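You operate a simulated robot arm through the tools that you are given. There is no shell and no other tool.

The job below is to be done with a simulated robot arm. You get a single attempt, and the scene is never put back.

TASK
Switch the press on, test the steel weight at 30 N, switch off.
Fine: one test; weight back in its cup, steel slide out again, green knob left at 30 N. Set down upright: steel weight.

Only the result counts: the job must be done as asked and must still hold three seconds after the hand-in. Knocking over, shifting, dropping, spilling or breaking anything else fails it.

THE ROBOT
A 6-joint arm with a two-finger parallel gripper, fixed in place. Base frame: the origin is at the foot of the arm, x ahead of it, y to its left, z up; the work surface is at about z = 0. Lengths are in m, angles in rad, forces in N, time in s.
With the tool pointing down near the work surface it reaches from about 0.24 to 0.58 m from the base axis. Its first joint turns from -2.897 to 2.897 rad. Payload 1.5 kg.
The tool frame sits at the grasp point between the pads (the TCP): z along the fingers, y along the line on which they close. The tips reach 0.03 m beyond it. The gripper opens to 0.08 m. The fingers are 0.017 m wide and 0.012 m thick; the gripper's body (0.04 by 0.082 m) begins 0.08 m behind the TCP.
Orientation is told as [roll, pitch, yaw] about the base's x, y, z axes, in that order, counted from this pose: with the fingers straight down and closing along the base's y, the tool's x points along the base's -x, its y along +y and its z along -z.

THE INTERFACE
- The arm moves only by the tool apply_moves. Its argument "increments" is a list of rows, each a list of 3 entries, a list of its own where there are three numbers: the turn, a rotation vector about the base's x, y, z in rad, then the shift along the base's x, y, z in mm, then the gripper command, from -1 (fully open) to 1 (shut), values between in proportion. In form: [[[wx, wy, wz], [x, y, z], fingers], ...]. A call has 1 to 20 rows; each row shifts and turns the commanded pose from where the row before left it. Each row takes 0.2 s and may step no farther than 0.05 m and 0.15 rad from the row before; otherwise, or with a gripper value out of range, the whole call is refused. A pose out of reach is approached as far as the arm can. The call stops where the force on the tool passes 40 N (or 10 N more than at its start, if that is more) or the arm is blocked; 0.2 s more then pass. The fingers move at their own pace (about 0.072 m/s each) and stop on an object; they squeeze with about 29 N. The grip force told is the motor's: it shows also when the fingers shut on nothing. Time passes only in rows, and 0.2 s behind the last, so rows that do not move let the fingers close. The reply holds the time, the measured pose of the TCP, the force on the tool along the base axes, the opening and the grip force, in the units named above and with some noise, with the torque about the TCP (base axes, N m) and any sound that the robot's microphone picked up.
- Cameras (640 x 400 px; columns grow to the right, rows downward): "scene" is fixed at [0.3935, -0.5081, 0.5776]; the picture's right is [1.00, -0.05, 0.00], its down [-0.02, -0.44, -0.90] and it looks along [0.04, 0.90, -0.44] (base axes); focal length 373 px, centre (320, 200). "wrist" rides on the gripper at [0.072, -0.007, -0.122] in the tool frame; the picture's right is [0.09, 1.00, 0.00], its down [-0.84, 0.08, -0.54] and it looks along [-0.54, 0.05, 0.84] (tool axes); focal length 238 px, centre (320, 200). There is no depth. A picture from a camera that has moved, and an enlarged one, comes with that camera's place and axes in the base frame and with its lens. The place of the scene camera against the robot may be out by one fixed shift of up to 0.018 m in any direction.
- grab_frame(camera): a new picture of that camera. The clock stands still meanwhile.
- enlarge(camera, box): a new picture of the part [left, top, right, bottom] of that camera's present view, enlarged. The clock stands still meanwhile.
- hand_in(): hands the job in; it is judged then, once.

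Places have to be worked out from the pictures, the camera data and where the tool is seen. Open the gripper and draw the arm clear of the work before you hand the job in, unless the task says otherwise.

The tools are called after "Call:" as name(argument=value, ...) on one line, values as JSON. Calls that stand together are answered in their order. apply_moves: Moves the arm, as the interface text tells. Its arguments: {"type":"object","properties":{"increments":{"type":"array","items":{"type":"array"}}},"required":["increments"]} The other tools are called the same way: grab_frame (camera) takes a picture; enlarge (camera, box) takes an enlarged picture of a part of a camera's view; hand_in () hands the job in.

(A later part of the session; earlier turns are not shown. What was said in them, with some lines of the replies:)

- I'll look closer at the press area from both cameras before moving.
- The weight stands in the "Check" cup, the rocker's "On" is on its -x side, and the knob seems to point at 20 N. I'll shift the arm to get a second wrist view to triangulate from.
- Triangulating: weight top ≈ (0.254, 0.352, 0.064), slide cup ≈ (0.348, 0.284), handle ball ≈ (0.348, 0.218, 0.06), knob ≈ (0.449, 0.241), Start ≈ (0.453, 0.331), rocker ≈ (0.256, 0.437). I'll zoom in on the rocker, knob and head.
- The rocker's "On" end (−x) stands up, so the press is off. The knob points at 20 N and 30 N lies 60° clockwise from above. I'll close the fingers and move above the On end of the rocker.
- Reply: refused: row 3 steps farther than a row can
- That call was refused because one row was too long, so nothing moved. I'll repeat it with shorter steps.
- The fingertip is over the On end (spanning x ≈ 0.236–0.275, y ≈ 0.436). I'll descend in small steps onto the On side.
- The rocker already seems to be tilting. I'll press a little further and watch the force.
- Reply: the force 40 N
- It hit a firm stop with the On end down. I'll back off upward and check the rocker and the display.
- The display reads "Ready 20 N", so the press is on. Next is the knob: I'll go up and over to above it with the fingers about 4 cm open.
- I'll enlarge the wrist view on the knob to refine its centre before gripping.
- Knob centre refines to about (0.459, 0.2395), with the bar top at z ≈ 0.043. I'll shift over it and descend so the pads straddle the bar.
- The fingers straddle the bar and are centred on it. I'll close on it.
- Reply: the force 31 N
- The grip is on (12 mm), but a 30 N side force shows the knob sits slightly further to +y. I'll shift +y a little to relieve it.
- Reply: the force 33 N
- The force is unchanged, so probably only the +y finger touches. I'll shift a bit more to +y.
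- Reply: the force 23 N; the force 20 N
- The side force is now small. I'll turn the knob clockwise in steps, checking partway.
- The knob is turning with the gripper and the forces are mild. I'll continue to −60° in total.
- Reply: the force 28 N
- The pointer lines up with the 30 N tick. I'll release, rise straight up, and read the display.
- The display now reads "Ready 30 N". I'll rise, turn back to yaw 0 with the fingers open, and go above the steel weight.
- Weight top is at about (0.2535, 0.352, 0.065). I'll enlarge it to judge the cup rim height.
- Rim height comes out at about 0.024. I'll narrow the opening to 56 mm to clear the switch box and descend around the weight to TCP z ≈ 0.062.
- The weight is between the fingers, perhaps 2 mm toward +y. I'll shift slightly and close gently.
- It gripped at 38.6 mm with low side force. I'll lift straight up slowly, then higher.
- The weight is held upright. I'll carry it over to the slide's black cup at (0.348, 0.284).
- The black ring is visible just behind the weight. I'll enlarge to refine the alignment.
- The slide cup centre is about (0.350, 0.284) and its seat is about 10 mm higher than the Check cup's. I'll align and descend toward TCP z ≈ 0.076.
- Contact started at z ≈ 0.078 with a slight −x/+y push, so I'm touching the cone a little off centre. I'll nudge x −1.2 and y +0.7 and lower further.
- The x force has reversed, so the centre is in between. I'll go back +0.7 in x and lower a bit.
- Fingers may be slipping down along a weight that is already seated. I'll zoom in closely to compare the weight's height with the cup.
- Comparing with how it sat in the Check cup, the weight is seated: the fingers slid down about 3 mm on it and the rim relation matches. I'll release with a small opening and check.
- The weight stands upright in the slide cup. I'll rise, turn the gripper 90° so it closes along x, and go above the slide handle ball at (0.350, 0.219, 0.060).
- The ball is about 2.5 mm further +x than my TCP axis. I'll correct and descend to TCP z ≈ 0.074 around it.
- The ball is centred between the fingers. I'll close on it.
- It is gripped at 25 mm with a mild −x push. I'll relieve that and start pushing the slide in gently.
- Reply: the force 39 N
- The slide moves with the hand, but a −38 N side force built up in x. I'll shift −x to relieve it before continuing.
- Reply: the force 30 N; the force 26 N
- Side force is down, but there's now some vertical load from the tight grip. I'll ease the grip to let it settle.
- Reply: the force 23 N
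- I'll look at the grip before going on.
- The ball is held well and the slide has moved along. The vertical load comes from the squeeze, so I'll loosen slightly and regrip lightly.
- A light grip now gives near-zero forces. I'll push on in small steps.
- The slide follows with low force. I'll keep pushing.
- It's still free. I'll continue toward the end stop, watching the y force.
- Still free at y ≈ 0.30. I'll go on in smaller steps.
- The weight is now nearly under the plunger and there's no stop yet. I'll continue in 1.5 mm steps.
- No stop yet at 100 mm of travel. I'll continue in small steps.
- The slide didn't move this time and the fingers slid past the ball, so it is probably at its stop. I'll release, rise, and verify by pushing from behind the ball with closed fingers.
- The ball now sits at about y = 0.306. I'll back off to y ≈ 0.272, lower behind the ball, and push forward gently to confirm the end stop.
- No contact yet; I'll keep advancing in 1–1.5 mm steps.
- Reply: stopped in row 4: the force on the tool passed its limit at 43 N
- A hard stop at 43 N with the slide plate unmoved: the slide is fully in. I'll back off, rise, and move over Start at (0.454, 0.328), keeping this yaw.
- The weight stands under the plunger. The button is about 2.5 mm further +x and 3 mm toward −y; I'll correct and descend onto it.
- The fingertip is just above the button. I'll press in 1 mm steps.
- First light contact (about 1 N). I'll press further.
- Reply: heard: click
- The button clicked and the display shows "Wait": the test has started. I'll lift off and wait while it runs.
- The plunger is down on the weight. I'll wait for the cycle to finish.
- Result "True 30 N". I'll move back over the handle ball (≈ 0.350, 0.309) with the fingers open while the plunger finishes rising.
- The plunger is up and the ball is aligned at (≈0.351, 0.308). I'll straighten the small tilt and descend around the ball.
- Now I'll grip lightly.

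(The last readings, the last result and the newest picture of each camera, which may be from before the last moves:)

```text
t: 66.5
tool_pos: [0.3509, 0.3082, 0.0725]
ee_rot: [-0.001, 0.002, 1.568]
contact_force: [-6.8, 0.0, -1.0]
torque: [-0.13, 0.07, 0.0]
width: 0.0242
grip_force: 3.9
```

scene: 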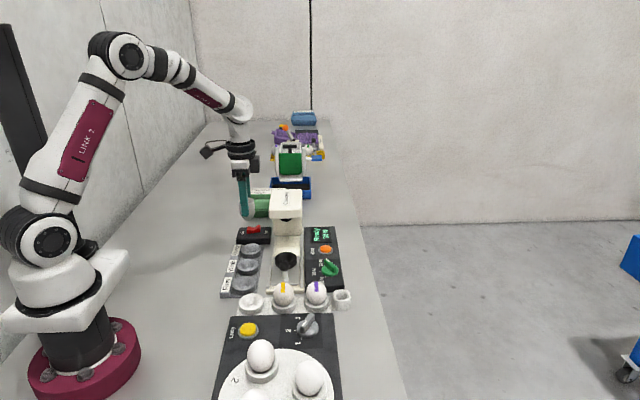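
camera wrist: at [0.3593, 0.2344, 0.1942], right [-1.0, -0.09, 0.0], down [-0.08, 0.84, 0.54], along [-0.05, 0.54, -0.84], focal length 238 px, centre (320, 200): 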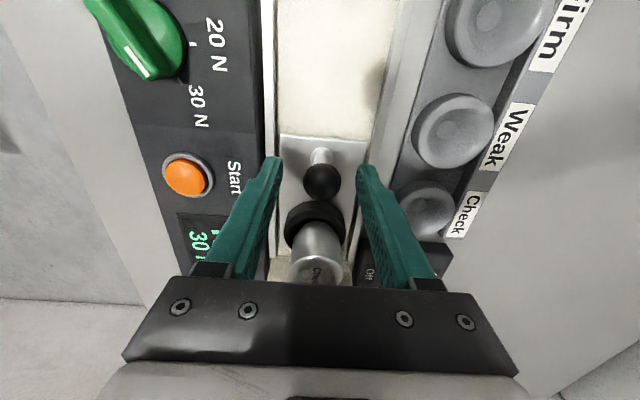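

The light grip is good. I'll pull the slide out slowly.

Call:
apply_moves(increments=[[[0, 0, 0], [-0.5, 0, 0], 0.55], [[0, 0, 0], [0, -2, 0], 0.55], [[0, 0, 0], [0, -3, 0], 0.55], [[0, 0, 0], [0, -4, 0], 0.55], [[0, 0, 0], [0, -4, 0], 0.55], [[0, 0, 0], [0, -4, 0], 0.55], [[0, 0, 0], [0, -3, 0], 0.55]])

Call:
enlarge(camera="scene", box=[250, 185, 360, 285])

```text
t: 68.1
tool_pos: [0.3515, 0.2898, 0.073]
ee_rot: [-0.001, 0.003, 1.569]
contact_force: [-7.8, 0.8, -2.0]
torque: [0.02, 0.09, 0.01]
width: 0.0255
grip_force: 4.2
```

```text
4.00 times, centred on (305, 235) of scene
camera zoom: at [0.3935, -0.5081, 0.5776], right [1.0, -0.05, 0.0], down [-0.02, -0.44, -0.9], along [0.04, 0.9, -0.44], focal length 1490 px, centre (380, 60)
```

zoom: 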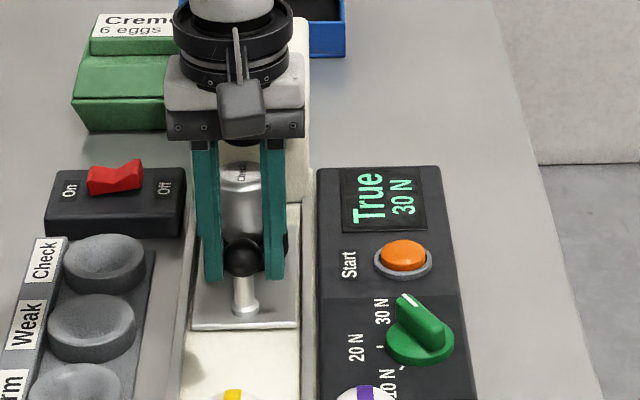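

The slide follows and the weight stays upright. I'll continue pulling.

Call:
apply_moves(increments=[[[0, 0, 0], [-0.3, -3, 0], 0.55], [[0, 0, 0], [0, -4, 0], 0.55], [[0, 0, 0], [0, -4, 0], 0.55], [[0, 0, 0], [0, -4, 0], 0.55], [[0, 0, 0], [0, -4, 0], 0.55], [[0, 0, 0], [0, -4, 0], 0.55], [[0, 0, 0], [0, -4, 0], 0.55], [[0, 0, 0], [0, -4, 0], 0.55], [[0, 0, 0], [0, -4, 0], 0.55], [[0, 0, 0], [0, -3, 0], 0.55]])

Call:
enlarge(camera="scene", box=[250, 185, 360, 285])

```text
t: 70.3
tool_pos: [0.3507, 0.2508, 0.0734]
ee_rot: [0.001, 0.001, 1.57]
contact_force: [-6.6, 0.4, 2.0]
torque: [0.01, 0.09, 0.02]
width: 0.0237
grip_force: 3.0
```

```text
4.00 times, centred on (305, 235) of scene
camera zoom: at [0.3935, -0.5081, 0.5776], right [1.0, -0.05, 0.0], down [-0.02, -0.44, -0.9], along [0.04, 0.9, -0.44], focal length 1490 px, centre (380, 60)
```

zoom: 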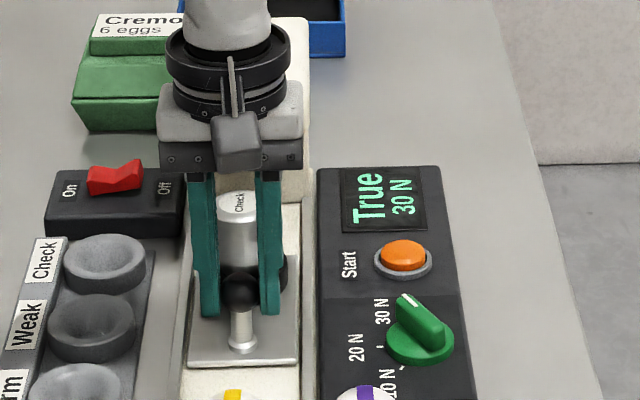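

Call:
apply_moves(increments=[[[0, 0, 0], [-0.3, -3, 0], 0.55], [[0, 0, 0], [0, -4, 0], 0.55], [[0, 0, 0], [0, -4, 0], 0.55], [[0, 0, 0], [0, -4, 0], 0.55], [[0, 0, 0], [0, -4, 0], 0.55], [[0, 0, 0], [0, -4, 0], 0.55], [[0, 0, 0], [0, -2, 0], 0.55], [[0, 0, 0], [0, -2, 0], 0.55], [[0, 0, 0], [0, -2, 0], 0.55]])

Call:
enlarge(camera="scene", box=[250, 185, 360, 305])

```text
t: 72.3
tool_pos: [0.3499, 0.222, 0.0742]
ee_rot: [0.0, 0.003, 1.569]
contact_force: [-16.3, 0.4, 14.4]
torque: [-0.1, 0.27, 0.04]
width: 0.0229
grip_force: 35.7
```

```text
3.33 times, centred on (305, 245) of scene
camera zoom: at [0.3935, -0.5081, 0.5776], right [1.0, -0.05, 0.0], down [-0.02, -0.44, -0.9], along [0.04, 0.9, -0.44], focal length 1242 px, centre (370, 50)
```

zoom: 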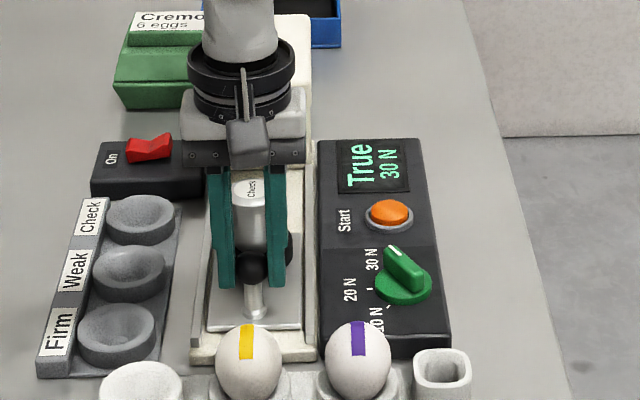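

The slide is nearly fully out, but the grip tightened. I'll loosen, regrip lightly, and pull the last few mm to the stop.

Call:
apply_moves(increments=[[[0, 0, 0], [0, 0, 0], 0.3], [[0, 0, 0], [0, 0, 0], 0.3], [[0, 0, 0], [-0.5, 0, 0], 0.42], [[0, 0, 0], [0, 0, 0], 0.5]])

Call:
enlarge(camera="scene", box=[250, 205, 330, 295])

Call:
grab_frame(camera="wrist")

```text
t: 73.3
tool_pos: [0.35, 0.2227, 0.0739]
ee_rot: [0.0, 0.002, 1.569]
contact_force: [-0.7, 0.4, -2.7]
torque: [0.01, 0.0, 0.04]
width: 0.023
grip_force: 29.2
```

```text
4.44 times, centred on (290, 250) of scene
camera zoom: at [0.3935, -0.5081, 0.5776], right [1.0, -0.05, 0.0], down [-0.02, -0.44, -0.9], along [0.04, 0.9, -0.44], focal length 1656 px, centre (453, -22)
```

zoom: 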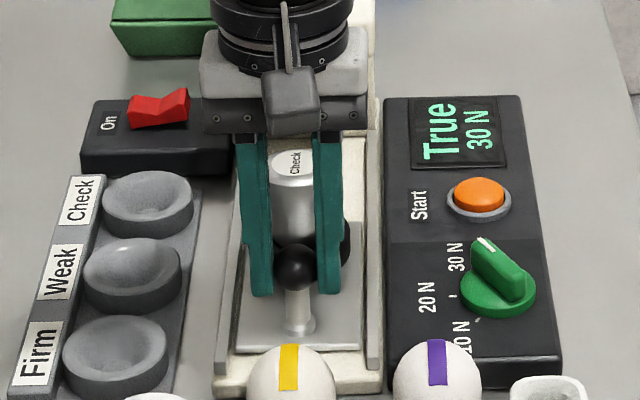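

```text
taken
camera wrist: at [0.3578, 0.1491, 0.1955], right [-1.0, -0.09, 0.0], down [-0.08, 0.84, 0.54], along [-0.05, 0.54, -0.84], focal length 238 px, centre (320, 200)
```

wrist: 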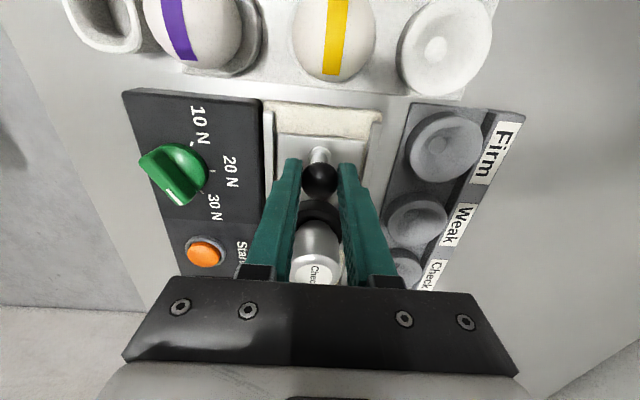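

The slide has about 4 mm to go compared with its original position. I'll pull the rest gently.

Call:
apply_moves(increments=[[[0, 0, 0], [0, -1.5, 0], 0.5], [[0, 0, 0], [0, -1.5, 0], 0.5], [[0, 0, 0], [0, -1, 0], 0.5], [[0, 0, 0], [0, -1, 0], 0.5]])

Call:
enlarge(camera="scene", box=[250, 205, 330, 295])

```text
t: 74.3
tool_pos: [0.3499, 0.2169, 0.0733]
ee_rot: [-0.003, 0.0, 1.569]
contact_force: [4.5, 10.6, 3.0]
torque: [-0.63, 0.04, -0.01]
width: 0.0228
grip_force: 35.1
```

```text
4.44 times, centred on (290, 250) of scene
camera zoom: at [0.3935, -0.5081, 0.5776], right [1.0, -0.05, 0.0], down [-0.02, -0.44, -0.9], along [0.04, 0.9, -0.44], focal length 1656 px, centre (453, -22)
```

zoom: 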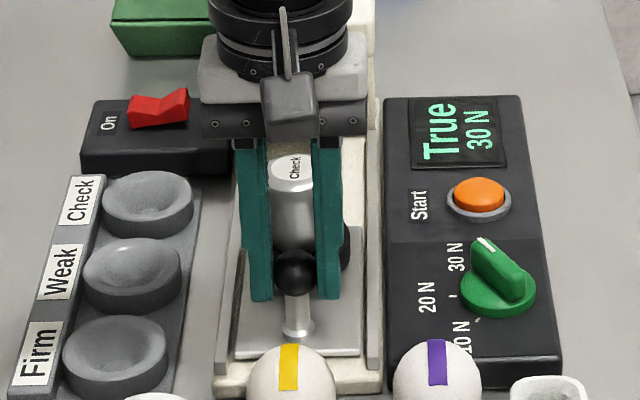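

Now at the stop (10 N), the slide is fully out. I'll release, rise, turn back to yaw 0 and go above the weight.

Call:
apply_moves(increments=[[[0, 0, 0], [0, 1, 0], 0.3], [[0, 0, 0], [0, 0, 0], -0.25], [[0, 0, 0], [0, 0, 0], -0.25], [[0, 0, 0], [0, 0, 15], -0.25], [[0, 0, 0], [0, 0, 40], -0.25], [[0, 0, 0], [0, 0, 45], -0.25], [[0, 0, -0.1426], [0, 6, 0], -0.4], [[0, 0, -0.1426], [0, 6, 0], -0.4], [[0, 0, -0.1426], [0, 6, 0], -0.4], [[0, 0, -0.1426], [0, 6, 0], -0.4], [[0, 0, -0.1426], [0, 6, 0], -0.4], [[0, 0, -0.1426], [0, 6, 0], -0.4], [[0, 0, -0.1426], [0, 6, 0], -0.4], [[0, 0, -0.1426], [0, 6, 0], -0.4], [[0, 0, -0.1426], [0, 6, 0], -0.4], [[0, 0, -0.1426], [0, 6, 0], -0.4], [[0, 0, -0.1426], [0, 6, 0], -0.4], [[0, 0, 0], [0, 0, -25], -0.4], [[0, 0, 0], [0, 0, 0], -0.4]])

Call:
grab_frame(camera="wrist")

Call:
enlarge(camera="scene", box=[240, 185, 340, 295])

```text
t: 78.3
tool_pos: [0.3503, 0.2833, 0.1499]
ee_rot: [0.0, 0.002, -0.001]
contact_force: [-0.8, 0.0, 0.3]
torque: [0.01, -0.01, -0.02]
width: 0.0561
grip_force: 0.0
```

```text
taken
camera wrist: at [0.2785, 0.2761, 0.2713], right [-0.09, 1.0, 0.0], down [0.84, 0.08, 0.54], along [0.54, 0.05, -0.84], focal length 238 px, centre (320, 200)
```

wrist: 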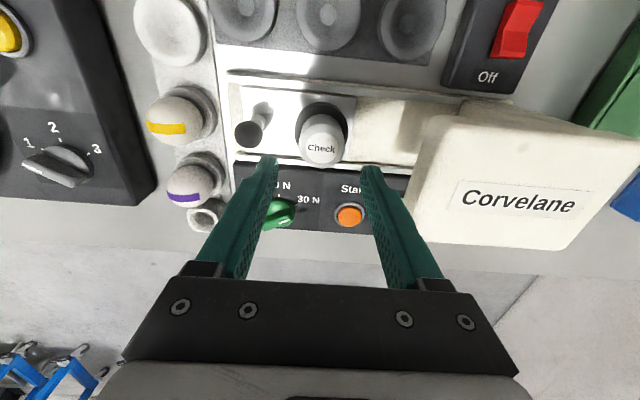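

```text
3.64 times, centred on (290, 240) of scene
camera zoom: at [0.3935, -0.5081, 0.5776], right [1.0, -0.05, 0.0], down [-0.02, -0.44, -0.9], along [0.04, 0.9, -0.44], focal length 1355 px, centre (429, 54)
```

zoom: 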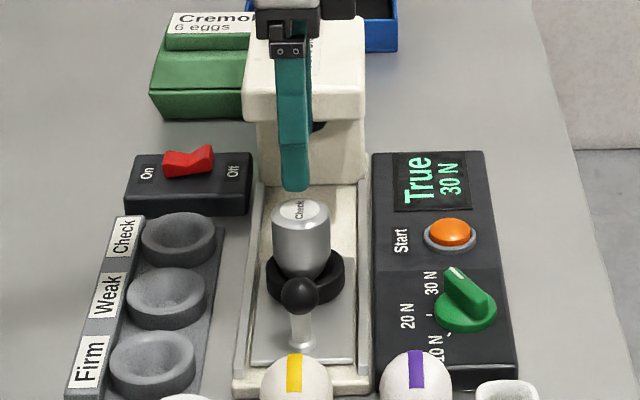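

The weight stands at about (0.349, 0.2835). I'll align and descend to TCP z ≈ 0.080.

Call:
apply_moves(increments=[[[0, 0, 0], [-1.5, 0.4, -20], -0.4], [[0, 0, 0], [0, 0, -25], -0.4], [[0, 0, 0], [0, 0, -15], -0.4], [[0, 0, 0], [0, 0, -9], -0.4], [[0, 0, 0], [0, 0, 0], -0.4]])

Call:
enlarge(camera="wrist", box=[250, 100, 390, 240])

Call:
enlarge(camera="scene", box=[260, 205, 320, 275])

```text
t: 79.5
tool_pos: [0.3481, 0.2848, 0.0805]
ee_rot: [0.001, 0.002, 0.001]
contact_force: [-0.1, -0.1, 0.1]
torque: [-0.01, 0.0, 0.03]
width: 0.0561
grip_force: 0.1
```

```text
2.86 times, centred on (320, 170) of wrist
camera zoom: at [0.2778, 0.2776, 0.2019], right [-0.09, 1.0, 0.0], down [0.84, 0.08, 0.54], along [0.54, 0.05, -0.84], focal length 681 px, centre (320, 286)
```

zoom: 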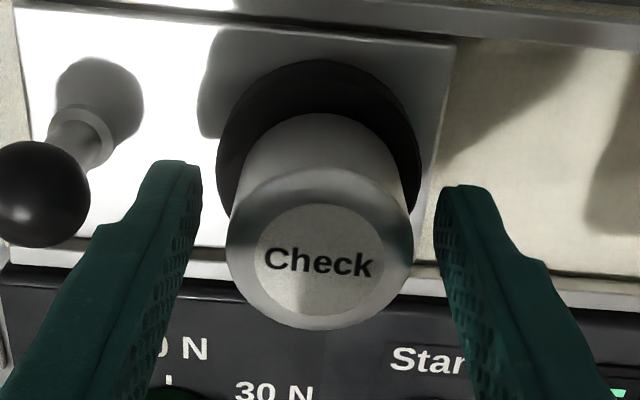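

```text
5.71 times, centred on (290, 240) of scene
camera zoom: at [0.3935, -0.5081, 0.5776], right [1.0, -0.05, 0.0], down [-0.02, -0.44, -0.9], along [0.04, 0.9, -0.44], focal length 2129 px, centre (491, -29)
```

zoom: 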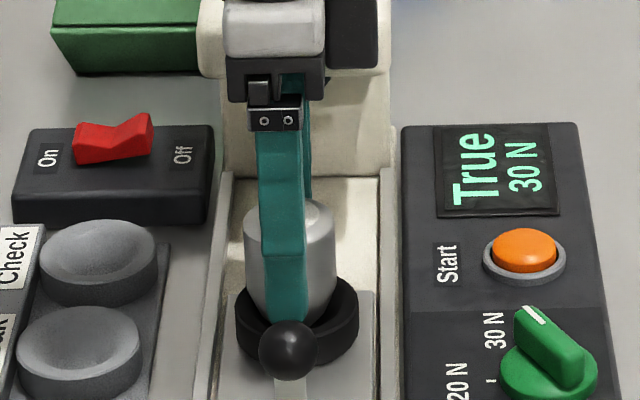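

Alignment matches the earlier grip. I'll close on the weight.

Call:
apply_moves(increments=[[[0, 0, 0], [0, 0, 0], -0.15], [[0, 0, 0], [0, 0, 0], 0.1], [[0, 0, 0], [0, 0, 0], 1], [[0, 0, 0], [0, 0, 0], 1]])

```text
t: 80.5
tool_pos: [0.3475, 0.2854, 0.0796]
ee_rot: [0.0, 0.003, -0.001]
contact_force: [-0.9, -0.8, -0.4]
torque: [-0.01, 0.0, -0.02]
width: 0.039
grip_force: 29.3
```

It gripped with near-zero side force. I'll lift and carry it back above the Check cup, x first, then y.

Call:
apply_moves(increments=[[[0, 0, 0], [0, 0, 5], 1], [[0, 0, 0], [0, 0, 15], 1], [[0, 0, 0], [0, 0, 30], 1], [[0, 0, 0], [0, 0, 35], 1], [[0, 0, 0], [-32, 0, 0], 1], [[0, 0, 0], [-32, 0, 0], 1], [[0, 0, 0], [-31.5, 0, 0], 1], [[0, 0, 0], [0, 23, 0], 1], [[0, 0, 0], [0, 23, 0], 1], [[0, 0, 0], [0, 22, 0], 1], [[0, 0, 0], [0, 0, -30], 1], [[0, 0, 0], [0, 0, 0], 1], [[0, 0, 0], [0, 0, 0], 1]])

Call:
enlarge(camera="wrist", box=[220, 80, 420, 220])

Call:
enlarge(camera="scene", box=[215, 185, 315, 295])

```text
t: 83.3
tool_pos: [0.2526, 0.3534, 0.133]
ee_rot: [0.001, 0.004, -0.002]
contact_force: [-0.1, -0.4, -1.5]
torque: [-0.03, -0.01, -0.01]
width: 0.0389
grip_force: 28.9
```

```text
2.86 times, centred on (320, 150) of wrist
camera zoom: at [0.1826, 0.3458, 0.2556], right [-0.09, 1.0, 0.0], down [0.84, 0.08, 0.54], along [0.54, 0.05, -0.84], focal length 681 px, centre (320, 343)
```

zoom: 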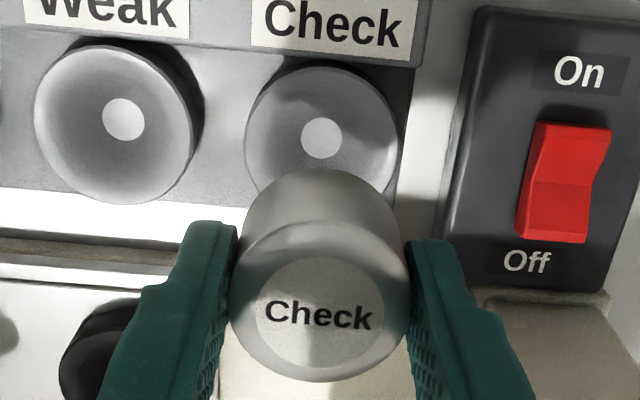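

```text
3.64 times, centred on (265, 240) of scene
camera zoom: at [0.3935, -0.5081, 0.5776], right [1.0, -0.05, 0.0], down [-0.02, -0.44, -0.9], along [0.04, 0.9, -0.44], focal length 1355 px, centre (520, 54)
```

zoom: 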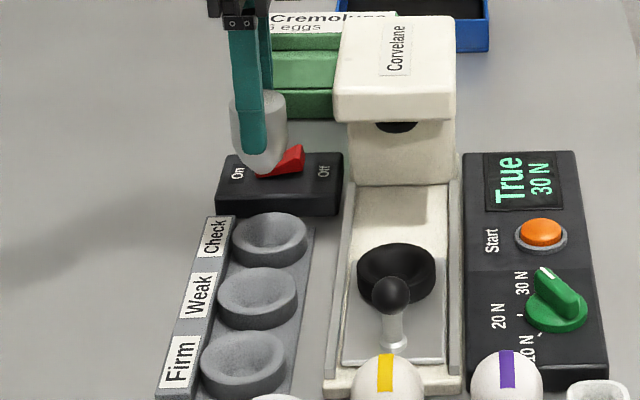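

The cup's centre spot is in line with the weight. I'll descend to just above the seat (TCP ≈ 0.066).

Call:
apply_moves(increments=[[[0, 0, 0], [0, 0, -30], 1], [[0, 0, 0], [0, 0, -20], 1], [[0, 0, 0], [0, 0, -10], 1], [[0, 0, 0], [0, 0, -5], 1], [[0, 0, 0], [0, 0, -2], 1], [[0, 0, 0], [0, 0, 0], 1]])

Call:
enlarge(camera="scene", box=[225, 205, 295, 275])

```text
t: 84.7
tool_pos: [0.253, 0.3531, 0.0678]
ee_rot: [0.0, 0.002, -0.001]
contact_force: [0.2, -0.2, -1.0]
torque: [0.0, 0.01, -0.02]
width: 0.0387
grip_force: 28.6
```

```text
5.71 times, centred on (260, 240) of scene
camera zoom: at [0.3935, -0.5081, 0.5776], right [1.0, -0.05, 0.0], down [-0.02, -0.44, -0.9], along [0.04, 0.9, -0.44], focal length 2129 px, centre (663, -29)
```

zoom: 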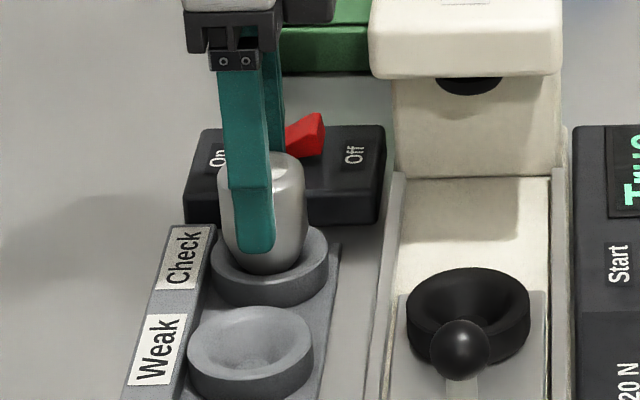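

No contact yet. I'll lower in 1 mm steps.

Call:
apply_moves(increments=[[[0, 0, 0], [0, 0, -1.5], 1], [[0, 0, 0], [0, 0, -1.5], 1], [[0, 0, 0], [0, 0, -1], 1]])

```text
t: 85.5
tool_pos: [0.2534, 0.3534, 0.0643]
ee_rot: [0.003, -0.003, 0.0]
contact_force: [-1.1, 9.9, 15.4]
torque: [0.22, 0.03, -0.01]
width: 0.0389
grip_force: 29.5
```

Contact is on the cone's −y side (it pushes +y). I'll shift +y by 0.8 mm and see.

Call:
apply_moves(increments=[[[0, 0, 0], [0, 0.8, 0], 1], [[0, 0, 0], [0, 0, 0], 1]])

Call:
enlarge(camera="scene", box=[235, 215, 285, 265])

Call:
enlarge(camera="wrist", box=[250, 100, 390, 240])

```text
t: 86.1
tool_pos: [0.253, 0.3533, 0.0628]
ee_rot: [0.0, 0.0, 0.0]
contact_force: [6.0, 17.3, 6.0]
torque: [0.76, -0.28, 0.11]
width: 0.0389
grip_force: 28.6
```

```text
8.00 times, centred on (260, 240) of scene
camera zoom: at [0.3935, -0.5081, 0.5776], right [1.0, -0.05, 0.0], down [-0.02, -0.44, -0.9], along [0.04, 0.9, -0.44], focal length 2981 px, centre (800, -120)
```

zoom: 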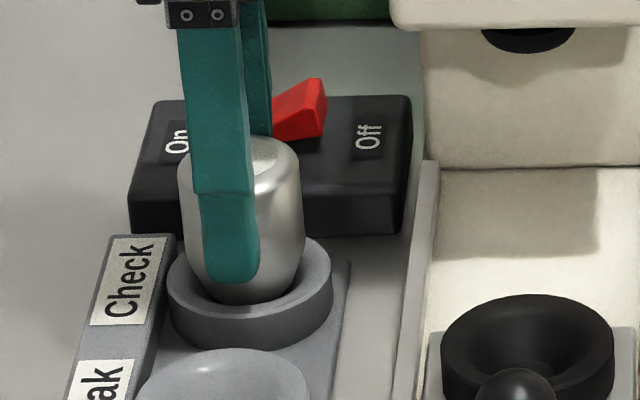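

```text
2.86 times, centred on (320, 170) of wrist
camera zoom: at [0.182, 0.3457, 0.1862], right [-0.09, 1.0, 0.0], down [0.84, 0.08, 0.54], along [0.54, 0.05, -0.84], focal length 681 px, centre (320, 286)
```

zoom: 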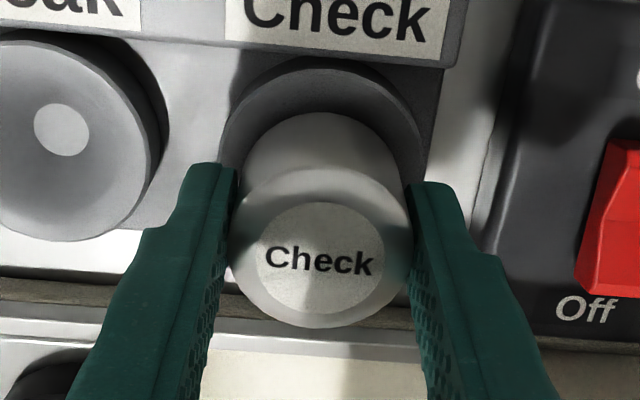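

The weight's outline matches its original seated position within a pixel. I'll undo the small shift and release.

Call:
apply_moves(increments=[[[0, 0, 0], [0, -0.3, 0], 0.6], [[0, 0, 0], [0, 0, 0], 0], [[0, 0, 0], [0, 0, 0], -0.4], [[0, 0, 0], [0, 0, 0], -0.4]])

Call:
enlarge(camera="scene", box=[235, 215, 285, 265])

Call:
enlarge(camera="wrist", box=[250, 100, 390, 240])

```text
t: 87.1
tool_pos: [0.2533, 0.353, 0.0639]
ee_rot: [-0.002, 0.002, 0.001]
contact_force: [-0.3, 0.3, 0.4]
torque: [-0.01, -0.02, 0.03]
width: 0.056
grip_force: 0.1
```

```text
8.00 times, centred on (260, 240) of scene
camera zoom: at [0.3935, -0.5081, 0.5776], right [1.0, -0.05, 0.0], down [-0.02, -0.44, -0.9], along [0.04, 0.9, -0.44], focal length 2981 px, centre (800, -120)
```

zoom: 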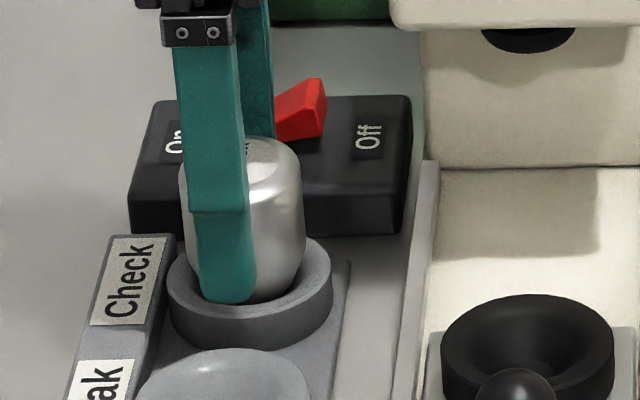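

```text
2.86 times, centred on (320, 170) of wrist
camera zoom: at [0.182, 0.3447, 0.1853], right [-0.09, 1.0, 0.0], down [0.84, 0.08, 0.54], along [0.54, 0.05, -0.84], focal length 681 px, centre (320, 286)
```

zoom: 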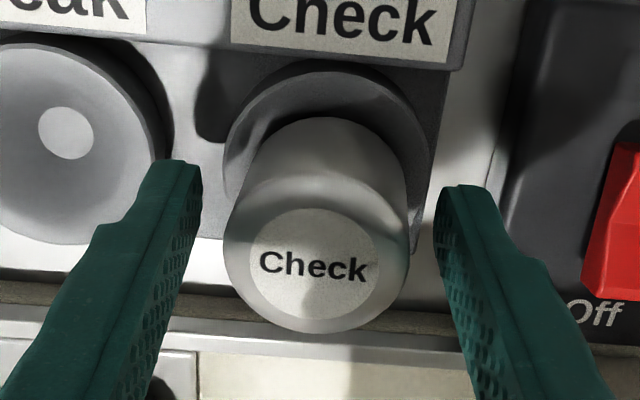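

The weight stands upright in its cup. I'll rise, close the fingers and go above the rocker's Off end (x ≈ 0.271, y ≈ 0.437).

Call:
apply_moves(increments=[[[0, 0, 0], [0, 0, 10], -0.4], [[0, 0, 0], [0, 0, 30], -0.4], [[0, 0, 0], [0, 0, 45], -0.4], [[0, 0, 0], [0, 0, 15], -0.4], [[0, 0, 0], [6, 28, 0], 1], [[0, 0, 0], [6, 28, 0], 1], [[0, 0, 0], [6, 28, 0], 1], [[0, 0, 0], [0, 0, -20], 1], [[0, 0, 0], [0, 0, 0], 1], [[0, 0, 0], [0, 0, 0], 1]])

Call:
grab_frame(camera="wrist")

Call:
enlarge(camera="scene", box=[215, 185, 315, 285])

```text
t: 89.3
tool_pos: [0.271, 0.4363, 0.1413]
ee_rot: [0.001, 0.002, 0.0]
contact_force: [0.3, 0.2, -0.1]
torque: [0.01, -0.01, 0.04]
width: 0.0
grip_force: 21.6
```

```text
taken
camera wrist: at [0.2006, 0.4284, 0.2642], right [-0.09, 1.0, 0.0], down [0.84, 0.08, 0.54], along [0.54, 0.05, -0.84], focal length 238 px, centre (320, 200)
```

wrist: 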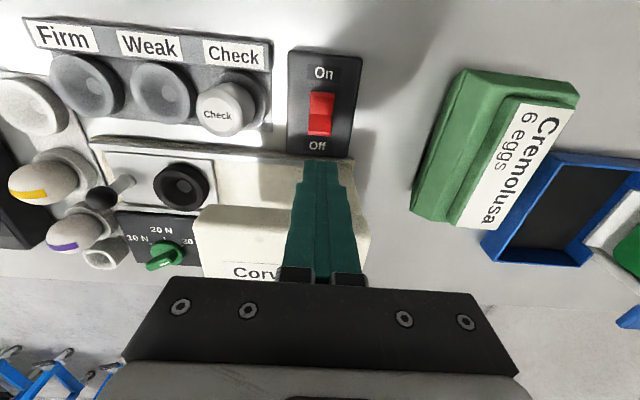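

```text
4.00 times, centred on (265, 235) of scene
camera zoom: at [0.3935, -0.5081, 0.5776], right [1.0, -0.05, 0.0], down [-0.02, -0.44, -0.9], along [0.04, 0.9, -0.44], focal length 1490 px, centre (540, 60)
```

zoom: 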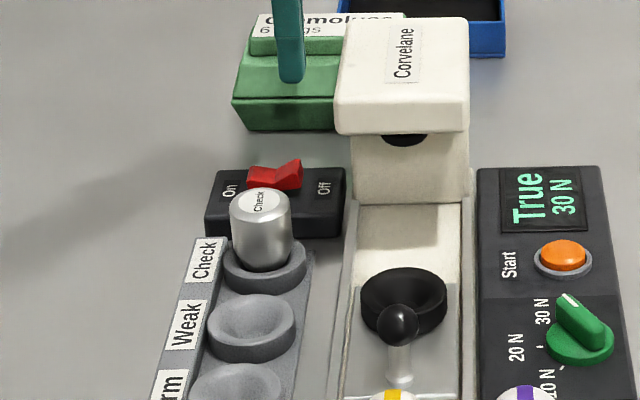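

Aligned over the Off end. I'll descend and press it.

Call:
apply_moves(increments=[[[0, 0, 0], [-1, 0.5, -35], 1], [[0, 0, 0], [0, 0, -25], 1], [[0, 0, 0], [0, 0, -5], 1], [[0, 0, 0], [0, 0, -3], 1], [[0, 0, 0], [0, 0, -3], 1], [[0, 0, 0], [0, 0, -2], 1]])

Call:
enlarge(camera="scene", box=[215, 185, 355, 285])

```text
t: 90.7
tool_pos: [0.2709, 0.4366, 0.0714]
ee_rot: [0.002, 0.0, 0.002]
contact_force: [3.0, 0.7, 4.7]
torque: [-0.04, -0.12, 0.03]
width: 0.0001
grip_force: 21.6
```

```text
4.00 times, centred on (285, 235) of scene
camera zoom: at [0.3935, -0.5081, 0.5776], right [1.0, -0.05, 0.0], down [-0.02, -0.44, -0.9], along [0.04, 0.9, -0.44], focal length 1490 px, centre (460, 60)
```

zoom: 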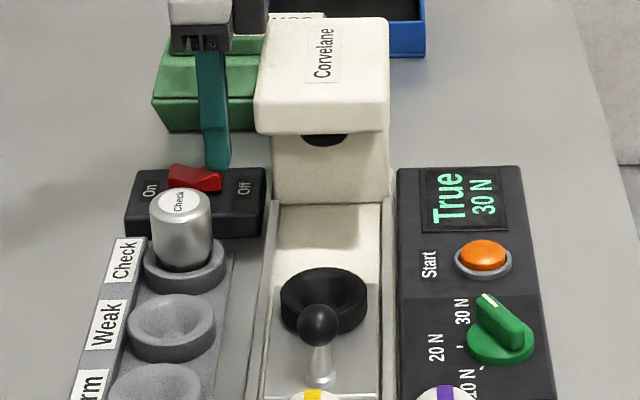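

The rocker is tipping, but the display is still on. I'll press further.

Call:
apply_moves(increments=[[[0, 0, 0], [0, 0, -1.5], 1], [[0, 0, 0], [0, 0, -1.5], 1]])

Call:
enlarge(camera="scene", box=[215, 185, 355, 285])

```text
t: 91.3
tool_pos: [0.2675, 0.4373, 0.0672]
ee_rot: [0.0, 0.001, -0.001]
contact_force: [-0.8, -2.7, 4.2]
torque: [-0.08, 0.02, 0.04]
width: 0.0002
grip_force: 21.3
```

```text
4.00 times, centred on (285, 235) of scene
camera zoom: at [0.3935, -0.5081, 0.5776], right [1.0, -0.05, 0.0], down [-0.02, -0.44, -0.9], along [0.04, 0.9, -0.44], focal length 1490 px, centre (460, 60)
```

zoom: 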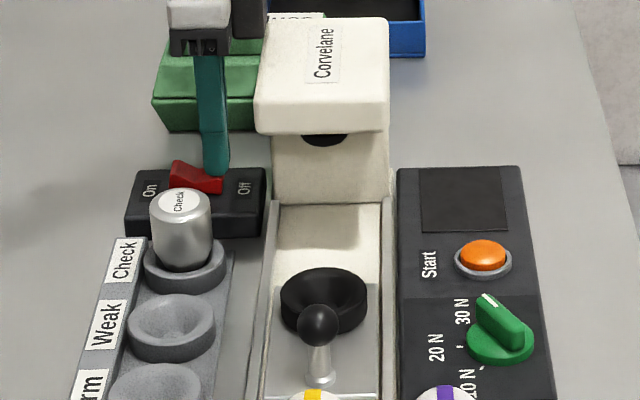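

The display is dark, so the press is off. I'll lift off, open the gripper and draw the arm clear to its starting area.

Call:
apply_moves(increments=[[[0, 0, 0], [0, 0, 10], 1], [[0, 0, 0], [0, 0, 40], 1], [[0, 0, 0], [0, 0, 45], 1], [[0, 0, 0], [0, 0, 45], 1], [[0, 0, 0], [-20, -20, 30], -1], [[0, 0, 0], [-20, -30, 30], -1], [[0, 0, 0], [-20, -30, 20], -1], [[0, 0, 0], [-20, -30, 20], -1], [[0, 0, 0], [-15, -30, 0], -1], [[0, 0, 0], [0, 0, 0], -1], [[0, 0, 0], [0, 0, 0], -1]])

Call:
grab_frame(camera="scene")

Call:
enlarge(camera="scene", box=[210, 180, 370, 310])

Call:
grab_frame(camera="wrist")

```text
t: 93.7
tool_pos: [0.1755, 0.2971, 0.3073]
ee_rot: [-0.001, 0.001, 0.0]
contact_force: [-0.3, 0.4, 0.0]
torque: [0.0, -0.02, 0.01]
width: 0.0802
grip_force: 0.0
```

```text
taken
```

scene: 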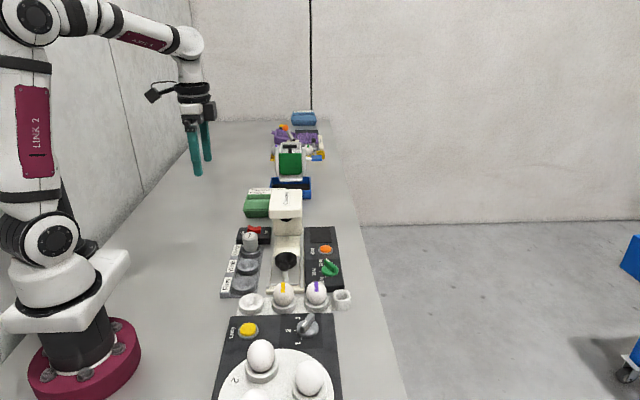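

```text
3.08 times, centred on (290, 245) of scene
camera zoom: at [0.3935, -0.5081, 0.5776], right [1.0, -0.05, 0.0], down [-0.02, -0.44, -0.9], along [0.04, 0.9, -0.44], focal length 1146 px, centre (412, 62)
```

zoom: 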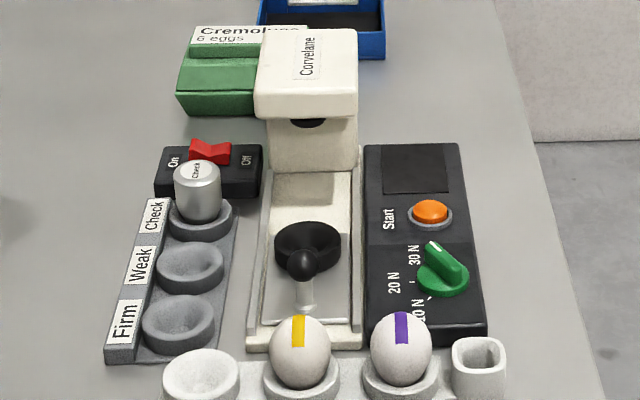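

```text
taken
camera wrist: at [0.1043, 0.2905, 0.4287], right [-0.09, 1.0, 0.0], down [0.84, 0.08, 0.54], along [0.54, 0.05, -0.84], focal length 238 px, centre (320, 200)
```

wrist: 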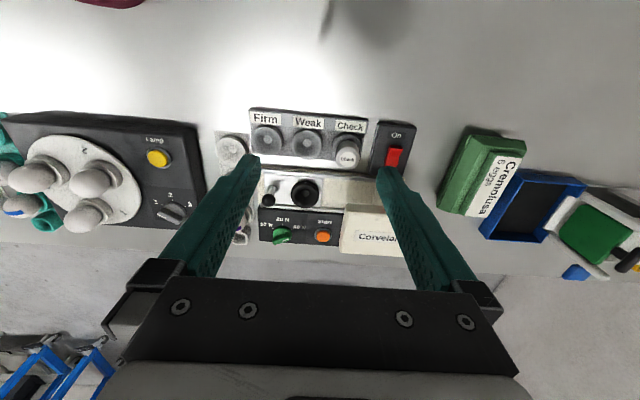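

Everything checks out: the weight is upright in its Check cup, the slide is out, the knob is at 30 N and the display is dark with the rocker on Off. The gripper is open and clear of the work, so I'll hand in.

Call:
hand_in()

```text
The job is handed in.
```

The job is done and handed in. I switched the press on, tested the steel weight once at 30 N (the display read "True 30 N"), and switched the press off again.

In the last pictures before hand-in:
- **Weight:** upright in its "Check" cup.
- **Steel slide:** pulled out again to its stop.
- **Green knob:** left at 30 N.
- **Press:** rocker on Off and display dark.
- **Arm:** gripper open, back near its starting position.

I saw nothing else knocked over or moved.
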